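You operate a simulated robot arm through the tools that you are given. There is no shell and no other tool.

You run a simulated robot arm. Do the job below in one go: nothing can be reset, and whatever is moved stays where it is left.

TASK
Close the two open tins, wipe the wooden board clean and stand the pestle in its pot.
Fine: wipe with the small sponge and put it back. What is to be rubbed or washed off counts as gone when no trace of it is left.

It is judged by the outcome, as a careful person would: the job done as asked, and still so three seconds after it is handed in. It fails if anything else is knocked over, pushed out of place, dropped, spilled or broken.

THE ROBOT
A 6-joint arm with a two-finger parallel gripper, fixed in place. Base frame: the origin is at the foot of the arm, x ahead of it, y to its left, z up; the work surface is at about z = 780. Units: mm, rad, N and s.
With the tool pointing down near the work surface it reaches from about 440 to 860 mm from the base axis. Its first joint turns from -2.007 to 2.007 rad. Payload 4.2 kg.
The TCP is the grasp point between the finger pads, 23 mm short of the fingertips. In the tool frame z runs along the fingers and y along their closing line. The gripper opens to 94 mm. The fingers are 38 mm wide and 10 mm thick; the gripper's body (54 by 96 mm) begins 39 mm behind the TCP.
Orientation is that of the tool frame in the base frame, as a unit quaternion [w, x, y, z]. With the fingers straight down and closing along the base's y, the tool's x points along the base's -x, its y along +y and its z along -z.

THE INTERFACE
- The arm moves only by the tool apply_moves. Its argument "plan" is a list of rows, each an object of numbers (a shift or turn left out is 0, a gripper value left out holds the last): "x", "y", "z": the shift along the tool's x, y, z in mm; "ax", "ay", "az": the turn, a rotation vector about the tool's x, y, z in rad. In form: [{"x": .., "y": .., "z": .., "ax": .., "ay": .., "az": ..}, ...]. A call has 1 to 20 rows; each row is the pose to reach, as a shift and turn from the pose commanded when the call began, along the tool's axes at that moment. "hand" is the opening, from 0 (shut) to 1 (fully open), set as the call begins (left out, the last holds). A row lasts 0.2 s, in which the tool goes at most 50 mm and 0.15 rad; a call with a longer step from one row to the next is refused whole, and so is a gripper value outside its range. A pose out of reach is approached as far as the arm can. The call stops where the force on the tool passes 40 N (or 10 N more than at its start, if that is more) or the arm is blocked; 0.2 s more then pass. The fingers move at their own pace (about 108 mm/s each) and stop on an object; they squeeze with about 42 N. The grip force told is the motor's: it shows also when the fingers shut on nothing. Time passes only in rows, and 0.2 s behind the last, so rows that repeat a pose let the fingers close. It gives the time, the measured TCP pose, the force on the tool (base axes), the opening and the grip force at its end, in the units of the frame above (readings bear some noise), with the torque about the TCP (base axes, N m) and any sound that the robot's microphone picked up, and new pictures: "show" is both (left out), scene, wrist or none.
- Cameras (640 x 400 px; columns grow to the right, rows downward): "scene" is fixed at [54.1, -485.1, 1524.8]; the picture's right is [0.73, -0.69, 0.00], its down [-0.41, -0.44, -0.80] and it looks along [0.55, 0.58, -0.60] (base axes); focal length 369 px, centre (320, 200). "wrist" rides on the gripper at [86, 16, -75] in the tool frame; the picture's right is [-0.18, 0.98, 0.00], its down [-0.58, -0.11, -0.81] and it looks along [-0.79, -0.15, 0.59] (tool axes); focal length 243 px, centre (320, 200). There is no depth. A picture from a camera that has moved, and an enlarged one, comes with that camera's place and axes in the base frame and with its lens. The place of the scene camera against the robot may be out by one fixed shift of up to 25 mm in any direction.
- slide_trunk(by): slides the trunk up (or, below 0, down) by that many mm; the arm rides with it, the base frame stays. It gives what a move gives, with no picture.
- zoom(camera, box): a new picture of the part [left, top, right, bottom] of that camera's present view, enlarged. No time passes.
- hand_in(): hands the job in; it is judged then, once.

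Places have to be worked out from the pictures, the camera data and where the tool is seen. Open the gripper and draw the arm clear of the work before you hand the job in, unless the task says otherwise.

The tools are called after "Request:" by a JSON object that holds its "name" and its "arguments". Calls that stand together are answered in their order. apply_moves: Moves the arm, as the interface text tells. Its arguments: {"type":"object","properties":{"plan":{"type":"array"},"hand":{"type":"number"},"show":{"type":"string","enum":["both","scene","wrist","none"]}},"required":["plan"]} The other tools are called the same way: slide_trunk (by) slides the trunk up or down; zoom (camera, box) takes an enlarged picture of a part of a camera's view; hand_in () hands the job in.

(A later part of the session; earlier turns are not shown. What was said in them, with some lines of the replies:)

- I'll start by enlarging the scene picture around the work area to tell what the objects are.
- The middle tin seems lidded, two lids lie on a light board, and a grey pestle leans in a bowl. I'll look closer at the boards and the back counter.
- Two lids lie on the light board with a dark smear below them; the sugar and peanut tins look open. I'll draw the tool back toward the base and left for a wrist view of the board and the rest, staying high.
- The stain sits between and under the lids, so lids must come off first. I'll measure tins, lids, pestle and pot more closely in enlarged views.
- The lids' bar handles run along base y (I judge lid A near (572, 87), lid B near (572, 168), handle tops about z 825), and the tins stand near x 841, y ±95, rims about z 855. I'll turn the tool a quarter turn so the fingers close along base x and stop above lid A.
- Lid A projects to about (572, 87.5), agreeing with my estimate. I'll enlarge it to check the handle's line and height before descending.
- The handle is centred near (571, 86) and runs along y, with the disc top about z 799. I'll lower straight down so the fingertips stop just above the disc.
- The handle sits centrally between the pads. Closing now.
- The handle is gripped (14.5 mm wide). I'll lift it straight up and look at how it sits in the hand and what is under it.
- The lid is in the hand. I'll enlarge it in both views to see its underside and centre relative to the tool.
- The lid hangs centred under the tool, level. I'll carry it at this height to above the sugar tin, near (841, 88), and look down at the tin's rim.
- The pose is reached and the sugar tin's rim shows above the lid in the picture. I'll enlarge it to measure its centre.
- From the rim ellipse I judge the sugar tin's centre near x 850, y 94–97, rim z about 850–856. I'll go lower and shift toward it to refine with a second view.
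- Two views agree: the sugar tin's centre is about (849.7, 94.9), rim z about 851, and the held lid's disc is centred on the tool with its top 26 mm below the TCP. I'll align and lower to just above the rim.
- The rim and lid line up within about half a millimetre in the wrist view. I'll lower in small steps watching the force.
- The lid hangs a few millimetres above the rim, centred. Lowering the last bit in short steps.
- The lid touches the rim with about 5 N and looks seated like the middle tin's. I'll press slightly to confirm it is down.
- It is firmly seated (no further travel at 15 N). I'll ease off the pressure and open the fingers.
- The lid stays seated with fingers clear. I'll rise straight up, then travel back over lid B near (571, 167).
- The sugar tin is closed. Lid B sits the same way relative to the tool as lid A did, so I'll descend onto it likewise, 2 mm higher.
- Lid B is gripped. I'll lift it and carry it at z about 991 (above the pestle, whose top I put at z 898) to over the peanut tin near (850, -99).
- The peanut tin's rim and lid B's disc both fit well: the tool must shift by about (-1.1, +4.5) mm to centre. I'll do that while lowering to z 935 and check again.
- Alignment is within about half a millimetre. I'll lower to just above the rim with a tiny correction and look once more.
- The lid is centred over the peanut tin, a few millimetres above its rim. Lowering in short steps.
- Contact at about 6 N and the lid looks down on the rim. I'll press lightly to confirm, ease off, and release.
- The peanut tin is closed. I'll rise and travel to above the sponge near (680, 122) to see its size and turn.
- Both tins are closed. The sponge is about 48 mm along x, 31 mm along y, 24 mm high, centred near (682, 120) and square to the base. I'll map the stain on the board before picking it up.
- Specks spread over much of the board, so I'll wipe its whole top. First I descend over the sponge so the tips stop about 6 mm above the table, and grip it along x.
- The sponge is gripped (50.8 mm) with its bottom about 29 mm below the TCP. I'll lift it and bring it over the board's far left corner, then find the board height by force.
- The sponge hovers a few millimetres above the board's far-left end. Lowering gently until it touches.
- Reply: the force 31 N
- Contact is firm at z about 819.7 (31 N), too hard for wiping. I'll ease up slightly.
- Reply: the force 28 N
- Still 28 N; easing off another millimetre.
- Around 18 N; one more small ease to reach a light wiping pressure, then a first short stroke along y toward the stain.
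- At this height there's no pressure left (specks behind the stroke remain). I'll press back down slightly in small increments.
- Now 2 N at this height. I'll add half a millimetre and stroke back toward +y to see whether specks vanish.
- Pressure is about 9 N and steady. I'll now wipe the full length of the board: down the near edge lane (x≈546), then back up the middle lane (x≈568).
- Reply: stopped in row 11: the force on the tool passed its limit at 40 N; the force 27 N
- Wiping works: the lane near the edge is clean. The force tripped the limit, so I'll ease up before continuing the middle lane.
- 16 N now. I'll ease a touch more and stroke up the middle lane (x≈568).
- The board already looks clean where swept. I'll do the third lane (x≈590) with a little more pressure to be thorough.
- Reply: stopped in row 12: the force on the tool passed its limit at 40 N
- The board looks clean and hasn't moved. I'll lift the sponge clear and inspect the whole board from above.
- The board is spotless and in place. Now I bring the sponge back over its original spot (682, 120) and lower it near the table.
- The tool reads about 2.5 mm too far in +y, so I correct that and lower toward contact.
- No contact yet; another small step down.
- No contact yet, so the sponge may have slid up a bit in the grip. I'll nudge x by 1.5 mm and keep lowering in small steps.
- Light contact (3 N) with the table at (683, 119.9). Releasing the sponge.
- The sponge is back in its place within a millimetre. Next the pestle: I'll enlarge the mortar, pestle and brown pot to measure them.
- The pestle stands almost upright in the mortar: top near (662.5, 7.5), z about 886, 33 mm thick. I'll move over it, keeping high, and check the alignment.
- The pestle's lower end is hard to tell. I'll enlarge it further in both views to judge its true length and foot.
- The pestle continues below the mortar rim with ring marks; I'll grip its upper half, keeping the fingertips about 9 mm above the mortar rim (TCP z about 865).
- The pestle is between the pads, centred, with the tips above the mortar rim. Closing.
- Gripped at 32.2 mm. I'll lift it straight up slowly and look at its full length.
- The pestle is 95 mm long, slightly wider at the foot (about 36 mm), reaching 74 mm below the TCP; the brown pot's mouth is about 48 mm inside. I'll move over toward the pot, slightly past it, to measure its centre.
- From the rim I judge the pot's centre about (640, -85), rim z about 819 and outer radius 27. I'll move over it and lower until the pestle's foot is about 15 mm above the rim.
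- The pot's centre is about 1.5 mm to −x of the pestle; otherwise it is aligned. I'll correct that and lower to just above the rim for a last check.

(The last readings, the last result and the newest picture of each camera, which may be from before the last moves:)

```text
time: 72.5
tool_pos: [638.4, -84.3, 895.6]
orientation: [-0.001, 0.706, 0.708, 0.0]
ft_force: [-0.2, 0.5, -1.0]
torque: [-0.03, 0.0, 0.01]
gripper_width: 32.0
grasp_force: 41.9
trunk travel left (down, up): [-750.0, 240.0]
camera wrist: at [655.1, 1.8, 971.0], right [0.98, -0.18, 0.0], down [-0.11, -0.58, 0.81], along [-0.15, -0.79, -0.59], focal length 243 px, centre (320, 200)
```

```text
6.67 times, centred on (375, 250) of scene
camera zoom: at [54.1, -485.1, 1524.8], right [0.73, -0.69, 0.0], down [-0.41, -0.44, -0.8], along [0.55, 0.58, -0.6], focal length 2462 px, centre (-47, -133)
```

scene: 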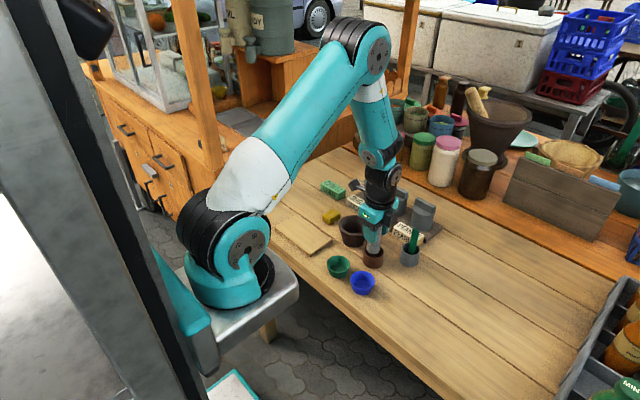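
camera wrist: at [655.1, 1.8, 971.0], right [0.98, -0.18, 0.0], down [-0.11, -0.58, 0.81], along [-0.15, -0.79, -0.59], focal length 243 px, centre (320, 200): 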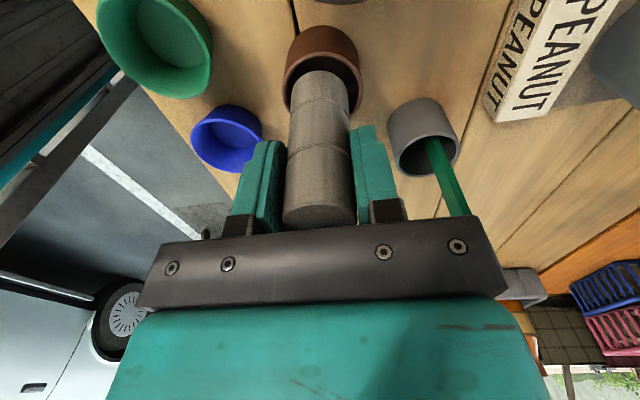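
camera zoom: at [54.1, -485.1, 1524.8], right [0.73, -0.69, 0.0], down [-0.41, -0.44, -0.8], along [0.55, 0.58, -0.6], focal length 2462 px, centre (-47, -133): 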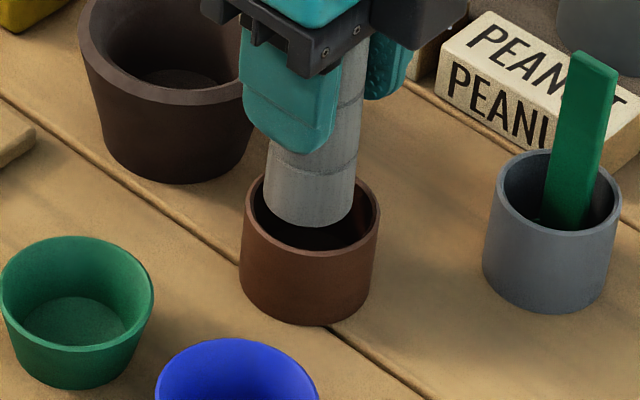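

Along y it is centred; along x the pestle is about 1.5 mm to the −x side now. I'll shift +1.5 mm and lower it into the pot, stopping short of the floor.

Request:
{"name": "apply_moves", "arguments": {"plan": [{"y": 1.5}, {"y": 1.5, "z": 5}, {"y": 1.5, "z": 12}, {"y": 1.5, "z": 20}, {"y": 1.5, "z": 28}, {"y": 1.5, "z": 28}], "show": "both"}}

Request:
{"name": "zoom", "arguments": {"camera": "wrist", "box": [240, 20, 400, 130]}}

Request:
{"name": "zoom", "arguments": {"camera": "scene", "box": [345, 220, 405, 280]}}

```text
time: 73.9
tool_pos: [638.9, -85.4, 868.7]
orientation: [0.0, 0.707, 0.707, -0.002]
ft_force: [0.9, 0.9, -0.6]
torque: [0.01, 0.01, 0.0]
gripper_width: 32.4
grasp_force: 42.2
trunk travel left (down, up): [-750.0, 240.0]
camera wrist: at [656.7, 1.1, 943.8], right [0.98, -0.18, 0.0], down [-0.11, -0.58, 0.81], along [-0.15, -0.79, -0.59], focal length 243 px, centre (320, 200)
```

scene: 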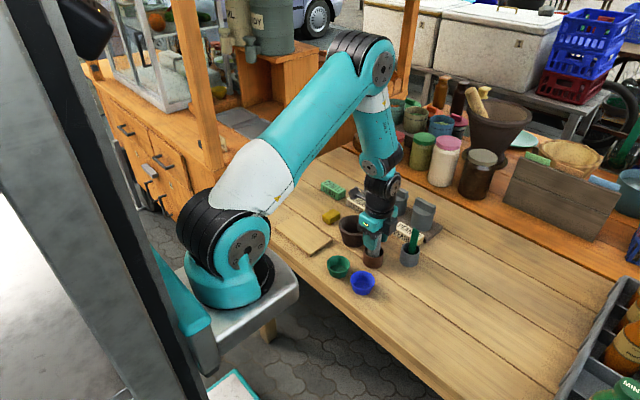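
wrist: 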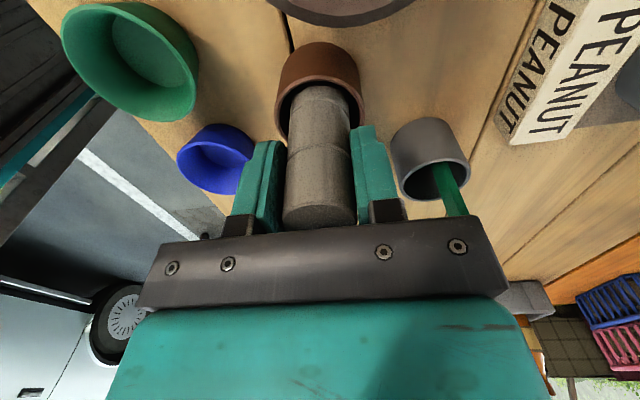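

```text
3.64 times, centred on (320, 75) of wrist
camera zoom: at [656.7, 1.1, 943.8], right [0.98, -0.18, 0.0], down [-0.11, -0.58, 0.81], along [-0.15, -0.79, -0.59], focal length 882 px, centre (320, 654)
```

zoom: 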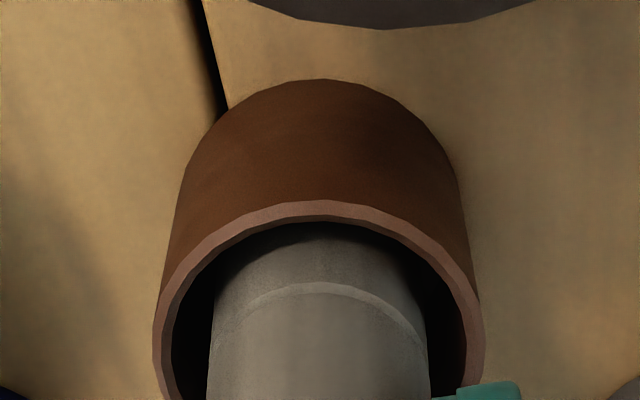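

```text
6.67 times, centred on (375, 250) of scene
camera zoom: at [54.1, -485.1, 1524.8], right [0.73, -0.69, 0.0], down [-0.41, -0.44, -0.8], along [0.55, 0.58, -0.6], focal length 2462 px, centre (-47, -133)
```

zoom: 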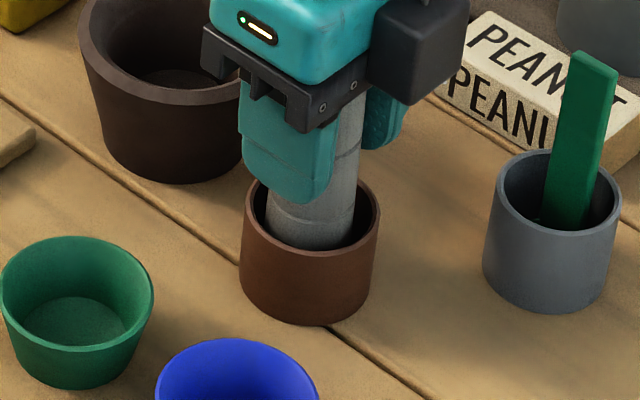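

The pestle's foot is inside the pot, centred with no contact. I'll lower further in small steps until it touches the floor.

Request:
{"name": "apply_moves", "arguments": {"plan": [{"z": 2}, {"z": 4}, {"z": 4}], "show": "none"}}

Request:
{"name": "apply_moves", "arguments": {"plan": [{"z": 1}, {"z": 2}, {"z": 2}], "show": "none"}}

Request:
{"name": "apply_moves", "arguments": {"plan": [{"z": 1}, {"z": 1.5}, {"z": 1.5}], "show": "none"}}

```text
time: 74.7
tool_pos: [640.3, -84.2, 863.5]
orientation: [-0.001, 0.706, 0.708, -0.001]
ft_force: [-0.1, 0.9, -0.7]
torque: [0.0, -0.01, -0.01]
gripper_width: 32.3
grasp_force: 41.8
trunk travel left (down, up): [-750.0, 240.0]
```

```text
time: 75.5
tool_pos: [639.4, -84.7, 862.8]
orientation: [-0.001, 0.706, 0.708, 0.0]
ft_force: [0.0, 0.0, -0.6]
torque: [-0.03, -0.03, 0.01]
gripper_width: 31.9
grasp_force: 42.3
trunk travel left (down, up): [-750.0, 240.0]
```

```text
time: 76.3
tool_pos: [639.4, -84.9, 861.1]
orientation: [0.0, 0.706, 0.708, -0.001]
ft_force: [0.1, 0.7, -0.5]
torque: [0.05, -0.01, 0.0]
gripper_width: 31.9
grasp_force: 42.6
trunk travel left (down, up): [-750.0, 240.0]
```

No contact yet at z about 860.5; continuing in millimetre steps.

Request:
{"name": "apply_moves", "arguments": {"plan": [{"z": 1}, {"z": 1}], "show": "none"}}

Request:
{"name": "apply_moves", "arguments": {"plan": [{"z": 1}, {"z": 1}], "show": "none"}}

Request:
{"name": "apply_moves", "arguments": {"plan": [{"z": 1}, {"z": 1}], "show": "wrist"}}

```text
time: 76.9
tool_pos: [639.6, -85.9, 859.7]
orientation: [-0.001, 0.706, 0.708, -0.001]
ft_force: [0.0, 0.3, -1.1]
torque: [0.01, 0.0, 0.01]
gripper_width: 32.1
grasp_force: 42.5
trunk travel left (down, up): [-750.0, 240.0]
```

```text
time: 77.5
tool_pos: [639.8, -85.4, 859.1]
orientation: [-0.001, 0.706, 0.708, -0.001]
ft_force: [0.4, 0.8, -0.5]
torque: [0.0, -0.01, 0.01]
gripper_width: 32.1
grasp_force: 41.9
trunk travel left (down, up): [-750.0, 240.0]
```

```text
time: 78.1
tool_pos: [641.2, -84.7, 857.6]
orientation: [-0.001, 0.706, 0.709, 0.0]
ft_force: [0.8, -0.1, -1.0]
torque: [0.0, 0.02, -0.02]
gripper_width: 32.1
grasp_force: 42.3
trunk travel left (down, up): [-750.0, 240.0]
camera wrist: at [656.9, 1.3, 932.0], right [0.98, -0.18, 0.0], down [-0.11, -0.58, 0.81], along [-0.15, -0.79, -0.59], focal length 243 px, centre (320, 200)
```

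wrist: 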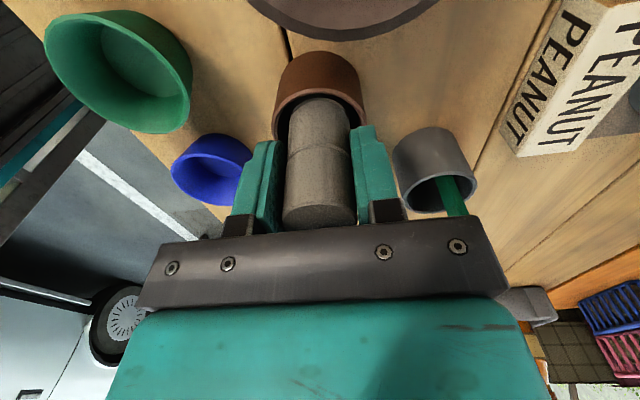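

Still free at z 857.6; the floor must be near. Continuing.

Request:
{"name": "apply_moves", "arguments": {"plan": [{"z": 1}, {"z": 1}], "show": "none"}}

Request:
{"name": "apply_moves", "arguments": {"plan": [{"z": 1}, {"z": 1}], "show": "none"}}

```text
time: 78.7
tool_pos: [640.5, -84.7, 856.0]
orientation: [0.0, 0.706, 0.708, -0.001]
ft_force: [-0.4, -0.7, -1.3]
torque: [-0.01, 0.0, 0.01]
gripper_width: 31.8
grasp_force: 41.8
trunk travel left (down, up): [-750.0, 240.0]
```

```text
time: 79.3
tool_pos: [639.3, -85.3, 854.5]
orientation: [-0.001, 0.706, 0.708, 0.0]
ft_force: [1.1, 0.1, -1.3]
torque: [0.0, 0.0, 0.02]
gripper_width: 31.9
grasp_force: 42.4
trunk travel left (down, up): [-750.0, 240.0]
```

Let me check the picture before going further.

Request:
{"name": "zoom", "arguments": {"camera": "scene", "box": [345, 220, 405, 280]}}

Request:
{"name": "zoom", "arguments": {"camera": "wrist", "box": [240, 20, 400, 130]}}

```text
6.67 times, centred on (375, 250) of scene
camera zoom: at [54.1, -485.1, 1524.8], right [0.73, -0.69, 0.0], down [-0.41, -0.44, -0.8], along [0.55, 0.58, -0.6], focal length 2462 px, centre (-47, -133)
```

zoom: 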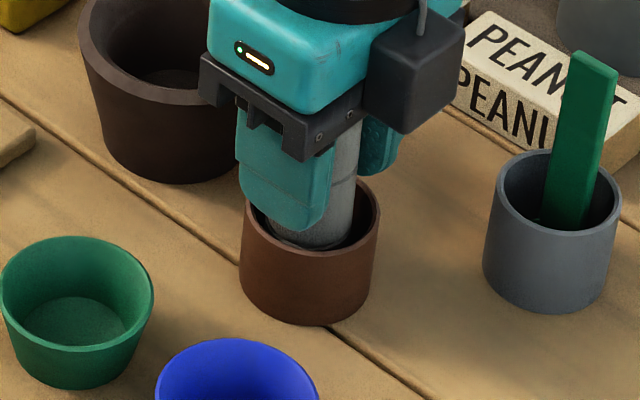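

```text
3.64 times, centred on (320, 75) of wrist
camera zoom: at [656.1, 0.8, 929.8], right [0.98, -0.18, 0.0], down [-0.11, -0.58, 0.81], along [-0.15, -0.79, -0.59], focal length 882 px, centre (320, 654)
```

zoom: 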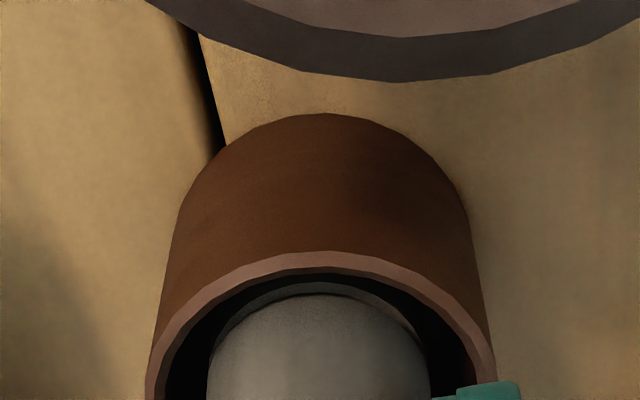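

The foot should be within a few millimetres of the floor and the fingertips still clear the pot's rim by over 10 mm. I'll continue in 1 mm steps.

Request:
{"name": "apply_moves", "arguments": {"plan": [{"z": 1}, {"z": 1}], "show": "none"}}

Request:
{"name": "apply_moves", "arguments": {"plan": [{"z": 1}, {"z": 1}], "show": "none"}}

Request:
{"name": "apply_moves", "arguments": {"plan": [{"z": 1}, {"z": 1}], "show": "none"}}

```text
time: 79.9
tool_pos: [640.3, -85.0, 853.2]
orientation: [0.0, 0.706, 0.708, -0.001]
ft_force: [-2.5, -1.2, 8.2]
torque: [-0.1, 0.12, 0.0]
gripper_width: 32.1
grasp_force: 41.7
trunk travel left (down, up): [-750.0, 240.0]
```

```text
time: 80.5
tool_pos: [639.6, -84.1, 855.0]
orientation: [0.0, 0.706, 0.708, 0.0]
ft_force: [-4.7, -1.3, 24.5]
torque: [-0.07, 0.34, -0.01]
gripper_width: 32.2
grasp_force: 42.1
trunk travel left (down, up): [-750.0, 240.0]
```

```text
time: 81.2
tool_pos: [640.3, -84.1, 853.6]
orientation: [0.001, 0.706, 0.708, 0.001]
ft_force: [-7.1, -1.3, 24.4]
torque: [-0.07, 0.53, 0.04]
gripper_width: 32.0
grasp_force: 41.7
trunk travel left (down, up): [-750.0, 240.0]
stopped in row 2: the force on the tool passed its limit at 41 N (the readings are from after the stop); the commanded pose is now the measured one
```

The pestle stands on the pot's floor (contact at TCP z about 854). I'll ease the pressure before releasing.

Request:
{"name": "apply_moves", "arguments": {"plan": [{"z": -0.6}, {"z": -1.2}, {"z": -1.2}], "show": "none"}}

```text
time: 82.0
tool_pos: [640.5, -85.0, 853.8]
orientation: [0.001, 0.707, 0.708, 0.001]
ft_force: [-3.1, -0.8, 12.9]
torque: [-0.04, 0.15, -0.01]
gripper_width: 32.4
grasp_force: 41.9
trunk travel left (down, up): [-750.0, 240.0]
```

Request:
{"name": "apply_moves", "arguments": {"plan": [{"z": -0.5}, {"z": -0.9}, {"z": -0.9}], "show": "both"}}

Request:
{"name": "zoom", "arguments": {"camera": "scene", "box": [345, 200, 405, 280]}}

```text
time: 82.8
tool_pos: [640.8, -84.6, 853.8]
orientation: [-0.001, 0.706, 0.709, 0.0]
ft_force: [0.4, 0.2, -0.5]
torque: [0.03, 0.01, 0.02]
gripper_width: 32.0
grasp_force: 42.7
trunk travel left (down, up): [-750.0, 240.0]
camera wrist: at [657.2, 1.8, 929.3], right [0.98, -0.18, 0.0], down [-0.11, -0.58, 0.81], along [-0.15, -0.79, -0.59], focal length 243 px, centre (320, 200)
```

scene: 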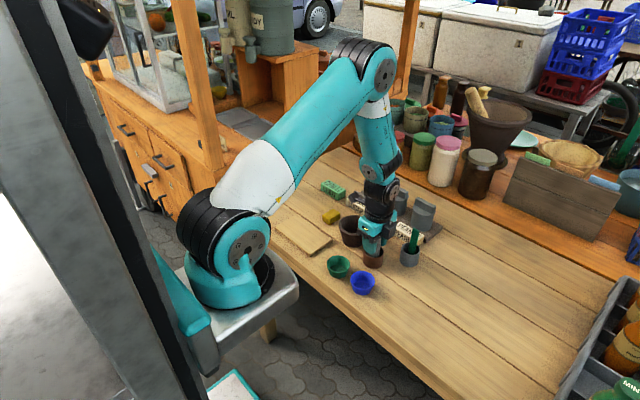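
wrist: 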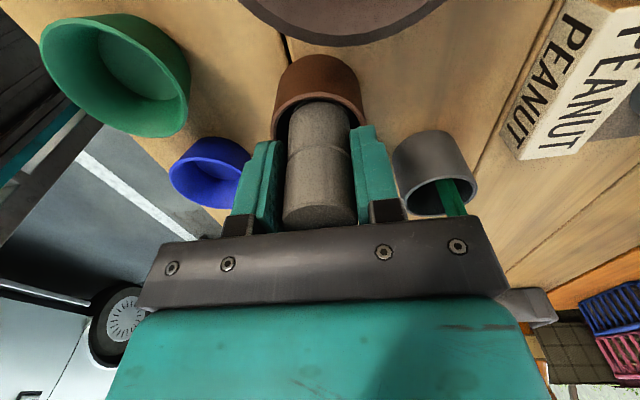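

```text
5.00 times, centred on (375, 240) of scene
camera zoom: at [54.1, -485.1, 1524.8], right [0.73, -0.69, 0.0], down [-0.41, -0.44, -0.8], along [0.55, 0.58, -0.6], focal length 1846 px, centre (45, 0)
```

zoom: 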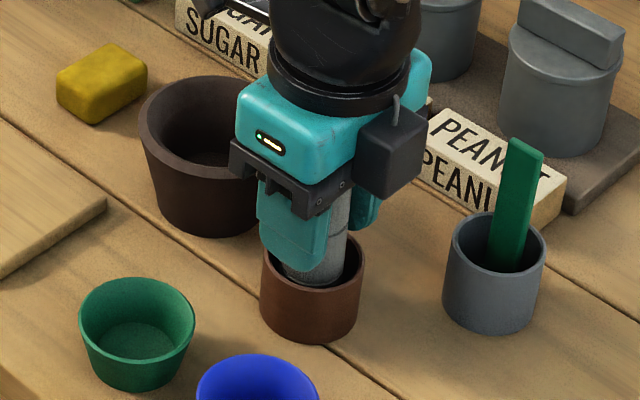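

No residual force. I'll open the fingers partly, just enough to clear the pestle.

Request:
{"name": "apply_moves", "arguments": {"plan": [{"z": 0}, {"z": 0}, {"z": 0}], "hand": 0.6, "show": "both"}}

Request:
{"name": "zoom", "arguments": {"camera": "scene", "box": [345, 200, 405, 280]}}

```text
time: 83.6
tool_pos: [640.9, -82.7, 853.5]
orientation: [0.0, 0.706, 0.708, 0.001]
ft_force: [0.6, -0.4, -0.4]
torque: [0.02, 0.02, 0.01]
gripper_width: 56.1
grasp_force: 0.1
trunk travel left (down, up): [-750.0, 240.0]
camera wrist: at [657.3, 1.6, 929.8], right [0.98, -0.18, 0.0], down [-0.11, -0.58, 0.81], along [-0.15, -0.79, -0.59], focal length 243 px, centre (320, 200)
```

scene: 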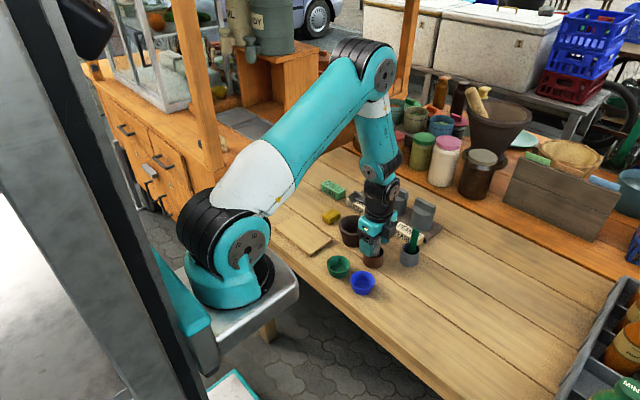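
wrist: 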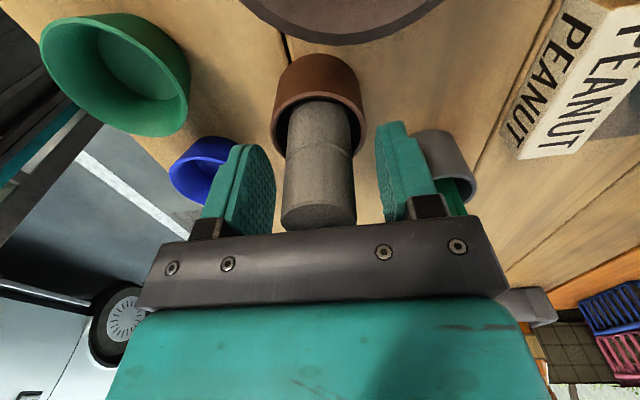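

```text
5.00 times, centred on (375, 240) of scene
camera zoom: at [54.1, -485.1, 1524.8], right [0.73, -0.69, 0.0], down [-0.41, -0.44, -0.8], along [0.55, 0.58, -0.6], focal length 1846 px, centre (45, 0)
```

zoom: 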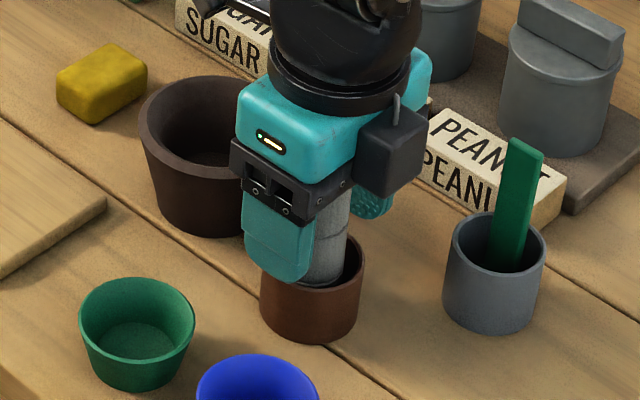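

The pestle stands free in the pot. I'll raise the gripper straight up, well clear.

Request:
{"name": "apply_moves", "arguments": {"plan": [{"z": -10}, {"z": -30}, {"z": -60}, {"z": -100}, {"z": -140}, {"z": -180}, {"z": -210}, {"z": -210}], "show": "both"}}

Request:
{"name": "zoom", "arguments": {"camera": "scene", "box": [330, 190, 430, 300]}}

Request:
{"name": "zoom", "arguments": {"camera": "wrist", "box": [200, 0, 440, 160]}}

```text
time: 85.4
tool_pos: [640.1, -85.4, 1065.5]
orientation: [-0.001, 0.706, 0.708, 0.001]
ft_force: [0.1, 0.3, 0.5]
torque: [-0.03, 0.01, -0.01]
gripper_width: 56.2
grasp_force: 0.0
trunk travel left (down, up): [-750.0, 240.0]
camera wrist: at [656.0, 1.0, 1139.9], right [0.98, -0.18, 0.0], down [-0.11, -0.58, 0.81], along [-0.15, -0.79, -0.59], focal length 243 px, centre (320, 200)
```

scene: 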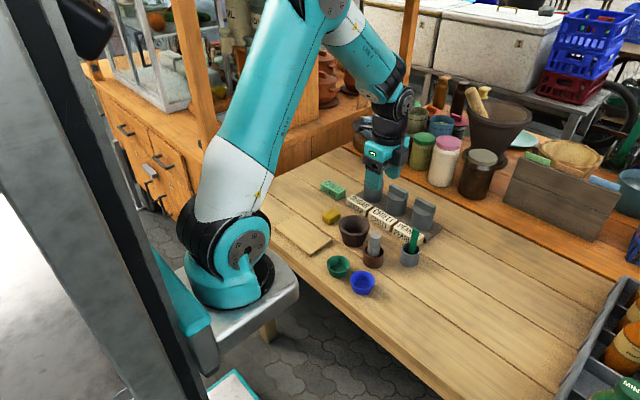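
wrist: 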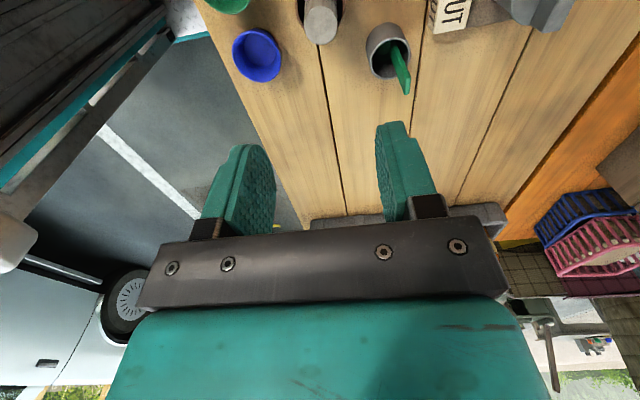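

```text
3.64 times, centred on (380, 245) of scene
camera zoom: at [54.1, -485.1, 1524.8], right [0.73, -0.69, 0.0], down [-0.41, -0.44, -0.8], along [0.55, 0.58, -0.6], focal length 1343 px, centre (102, 36)
```

zoom: 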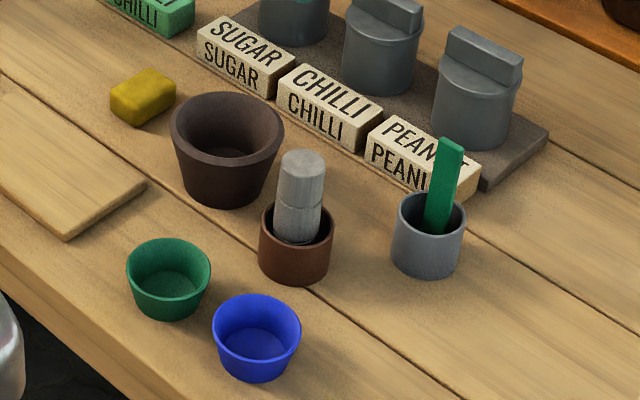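

```text
2.50 times, centred on (320, 80) of wrist
camera zoom: at [656.0, 1.0, 1139.9], right [0.98, -0.18, 0.0], down [-0.11, -0.58, 0.81], along [-0.15, -0.79, -0.59], focal length 606 px, centre (320, 500)
```

zoom: 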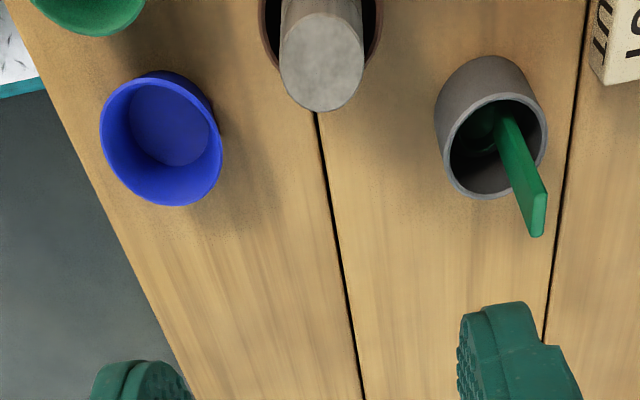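

The pestle stands upright in the brown pot. I'll open the gripper, draw the arm back clear of the work, and check everything.

Request:
{"name": "apply_moves", "arguments": {"plan": [{"y": -40}, {"y": -80}, {"y": -120, "x": 20}, {"y": -150, "x": 50}, {"y": -150, "x": 80, "z": -20}, {"y": -150, "x": 80, "z": -20}, {"y": -150, "x": 80, "z": -20}], "hand": 1, "show": "both"}}

Request:
{"name": "zoom", "arguments": {"camera": "scene", "box": [260, 160, 460, 300]}}

Request:
{"name": "zoom", "arguments": {"camera": "scene", "box": [350, 165, 450, 240]}}

Request:
{"name": "zoom", "arguments": {"camera": "scene", "box": [272, 210, 336, 260]}}

```text
time: 87.0
tool_pos: [492.2, -3.4, 1085.0]
orientation: [0.001, 0.706, 0.708, 0.001]
ft_force: [0.6, 0.3, 0.1]
torque: [0.01, 0.04, 0.01]
gripper_width: 94.5
grasp_force: 0.1
trunk travel left (down, up): [-750.0, 240.0]
camera wrist: at [506.9, 81.9, 1159.4], right [0.98, -0.18, 0.0], down [-0.11, -0.58, 0.81], along [-0.15, -0.79, -0.59], focal length 243 px, centre (320, 200)
```

scene: 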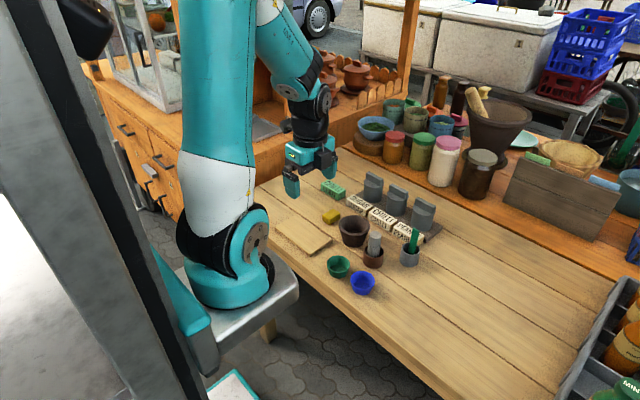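
wrist: 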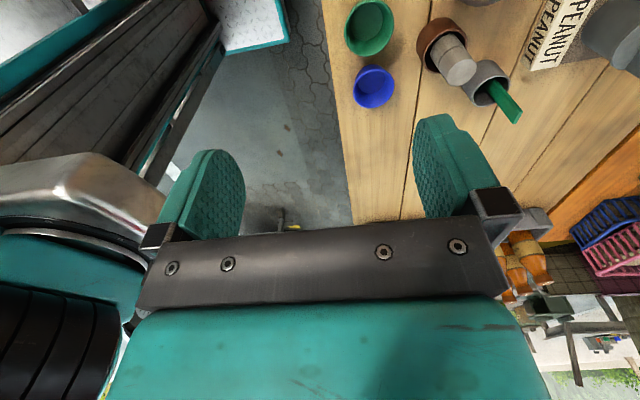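

```text
2.86 times, centred on (360, 230) of scene
camera zoom: at [54.1, -485.1, 1524.8], right [0.73, -0.69, 0.0], down [-0.41, -0.44, -0.8], along [0.55, 0.58, -0.6], focal length 1055 px, centre (206, 114)
```

zoom: 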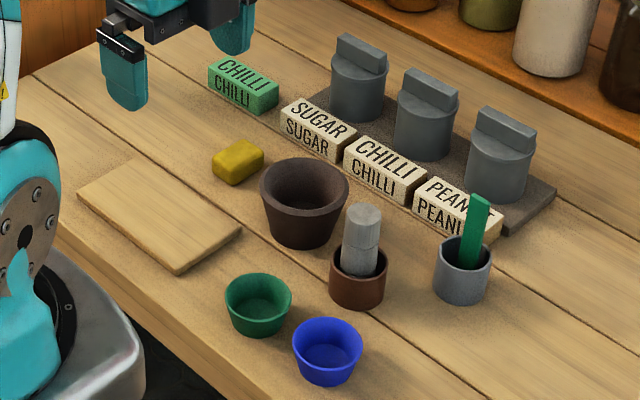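

```text
5.33 times, centred on (400, 202) of scene
camera zoom: at [54.1, -485.1, 1524.8], right [0.73, -0.69, 0.0], down [-0.41, -0.44, -0.8], along [0.55, 0.58, -0.6], focal length 1970 px, centre (-107, 187)
```

zoom: 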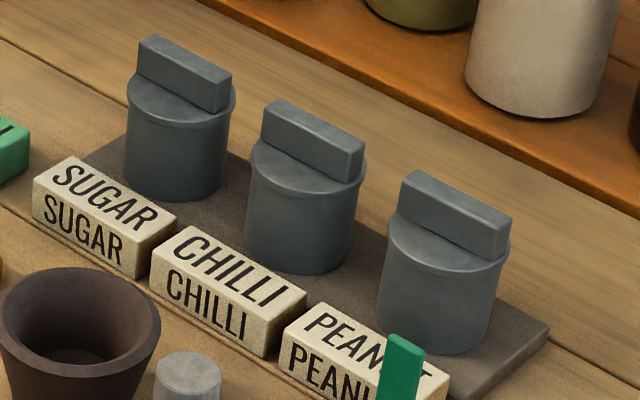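

```text
8.00 times, centred on (304, 235) of scene
camera zoom: at [54.1, -485.1, 1524.8], right [0.73, -0.69, 0.0], down [-0.41, -0.44, -0.8], along [0.55, 0.58, -0.6], focal length 2954 px, centre (448, -80)
```

zoom: 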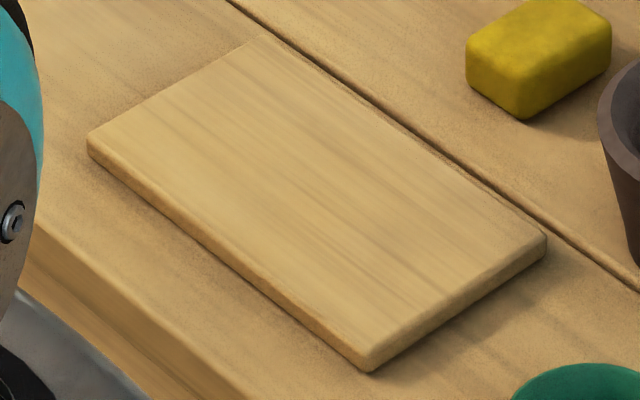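

All three tins are lidded level, the board shows no trace of the stain and has not moved. The sponge is back in its spot within about 2 mm, and the pestle stands in the brown pot. The arm is clear and the gripper open, so I hand the job in.

Request:
{"name": "hand_in", "arguments": {}}

```text
The job is handed in.
```

I've handed the job in, and the last pictures showed everything done as asked:

- **Tins:** the two lids that lay on the board are now seated on the sugar and peanut tins. The chilli tin in the middle already had its lid on.
- **Board:** I wiped its whole top with the small sponge, and no specks show. The board hasn't moved.
- **Sponge:** it is back in its spot, within about 2 mm of where it started.
- **Pestle:** I took it out of the mortar and stood it in the brown pot beside it. No pot was marked as the pestle's; I chose the brown one because it was empty and matched the mortar's colour.

In the closing pictures nothing else was knocked over or pushed out of place. The gripper is open and the arm is drawn back clear of the work.
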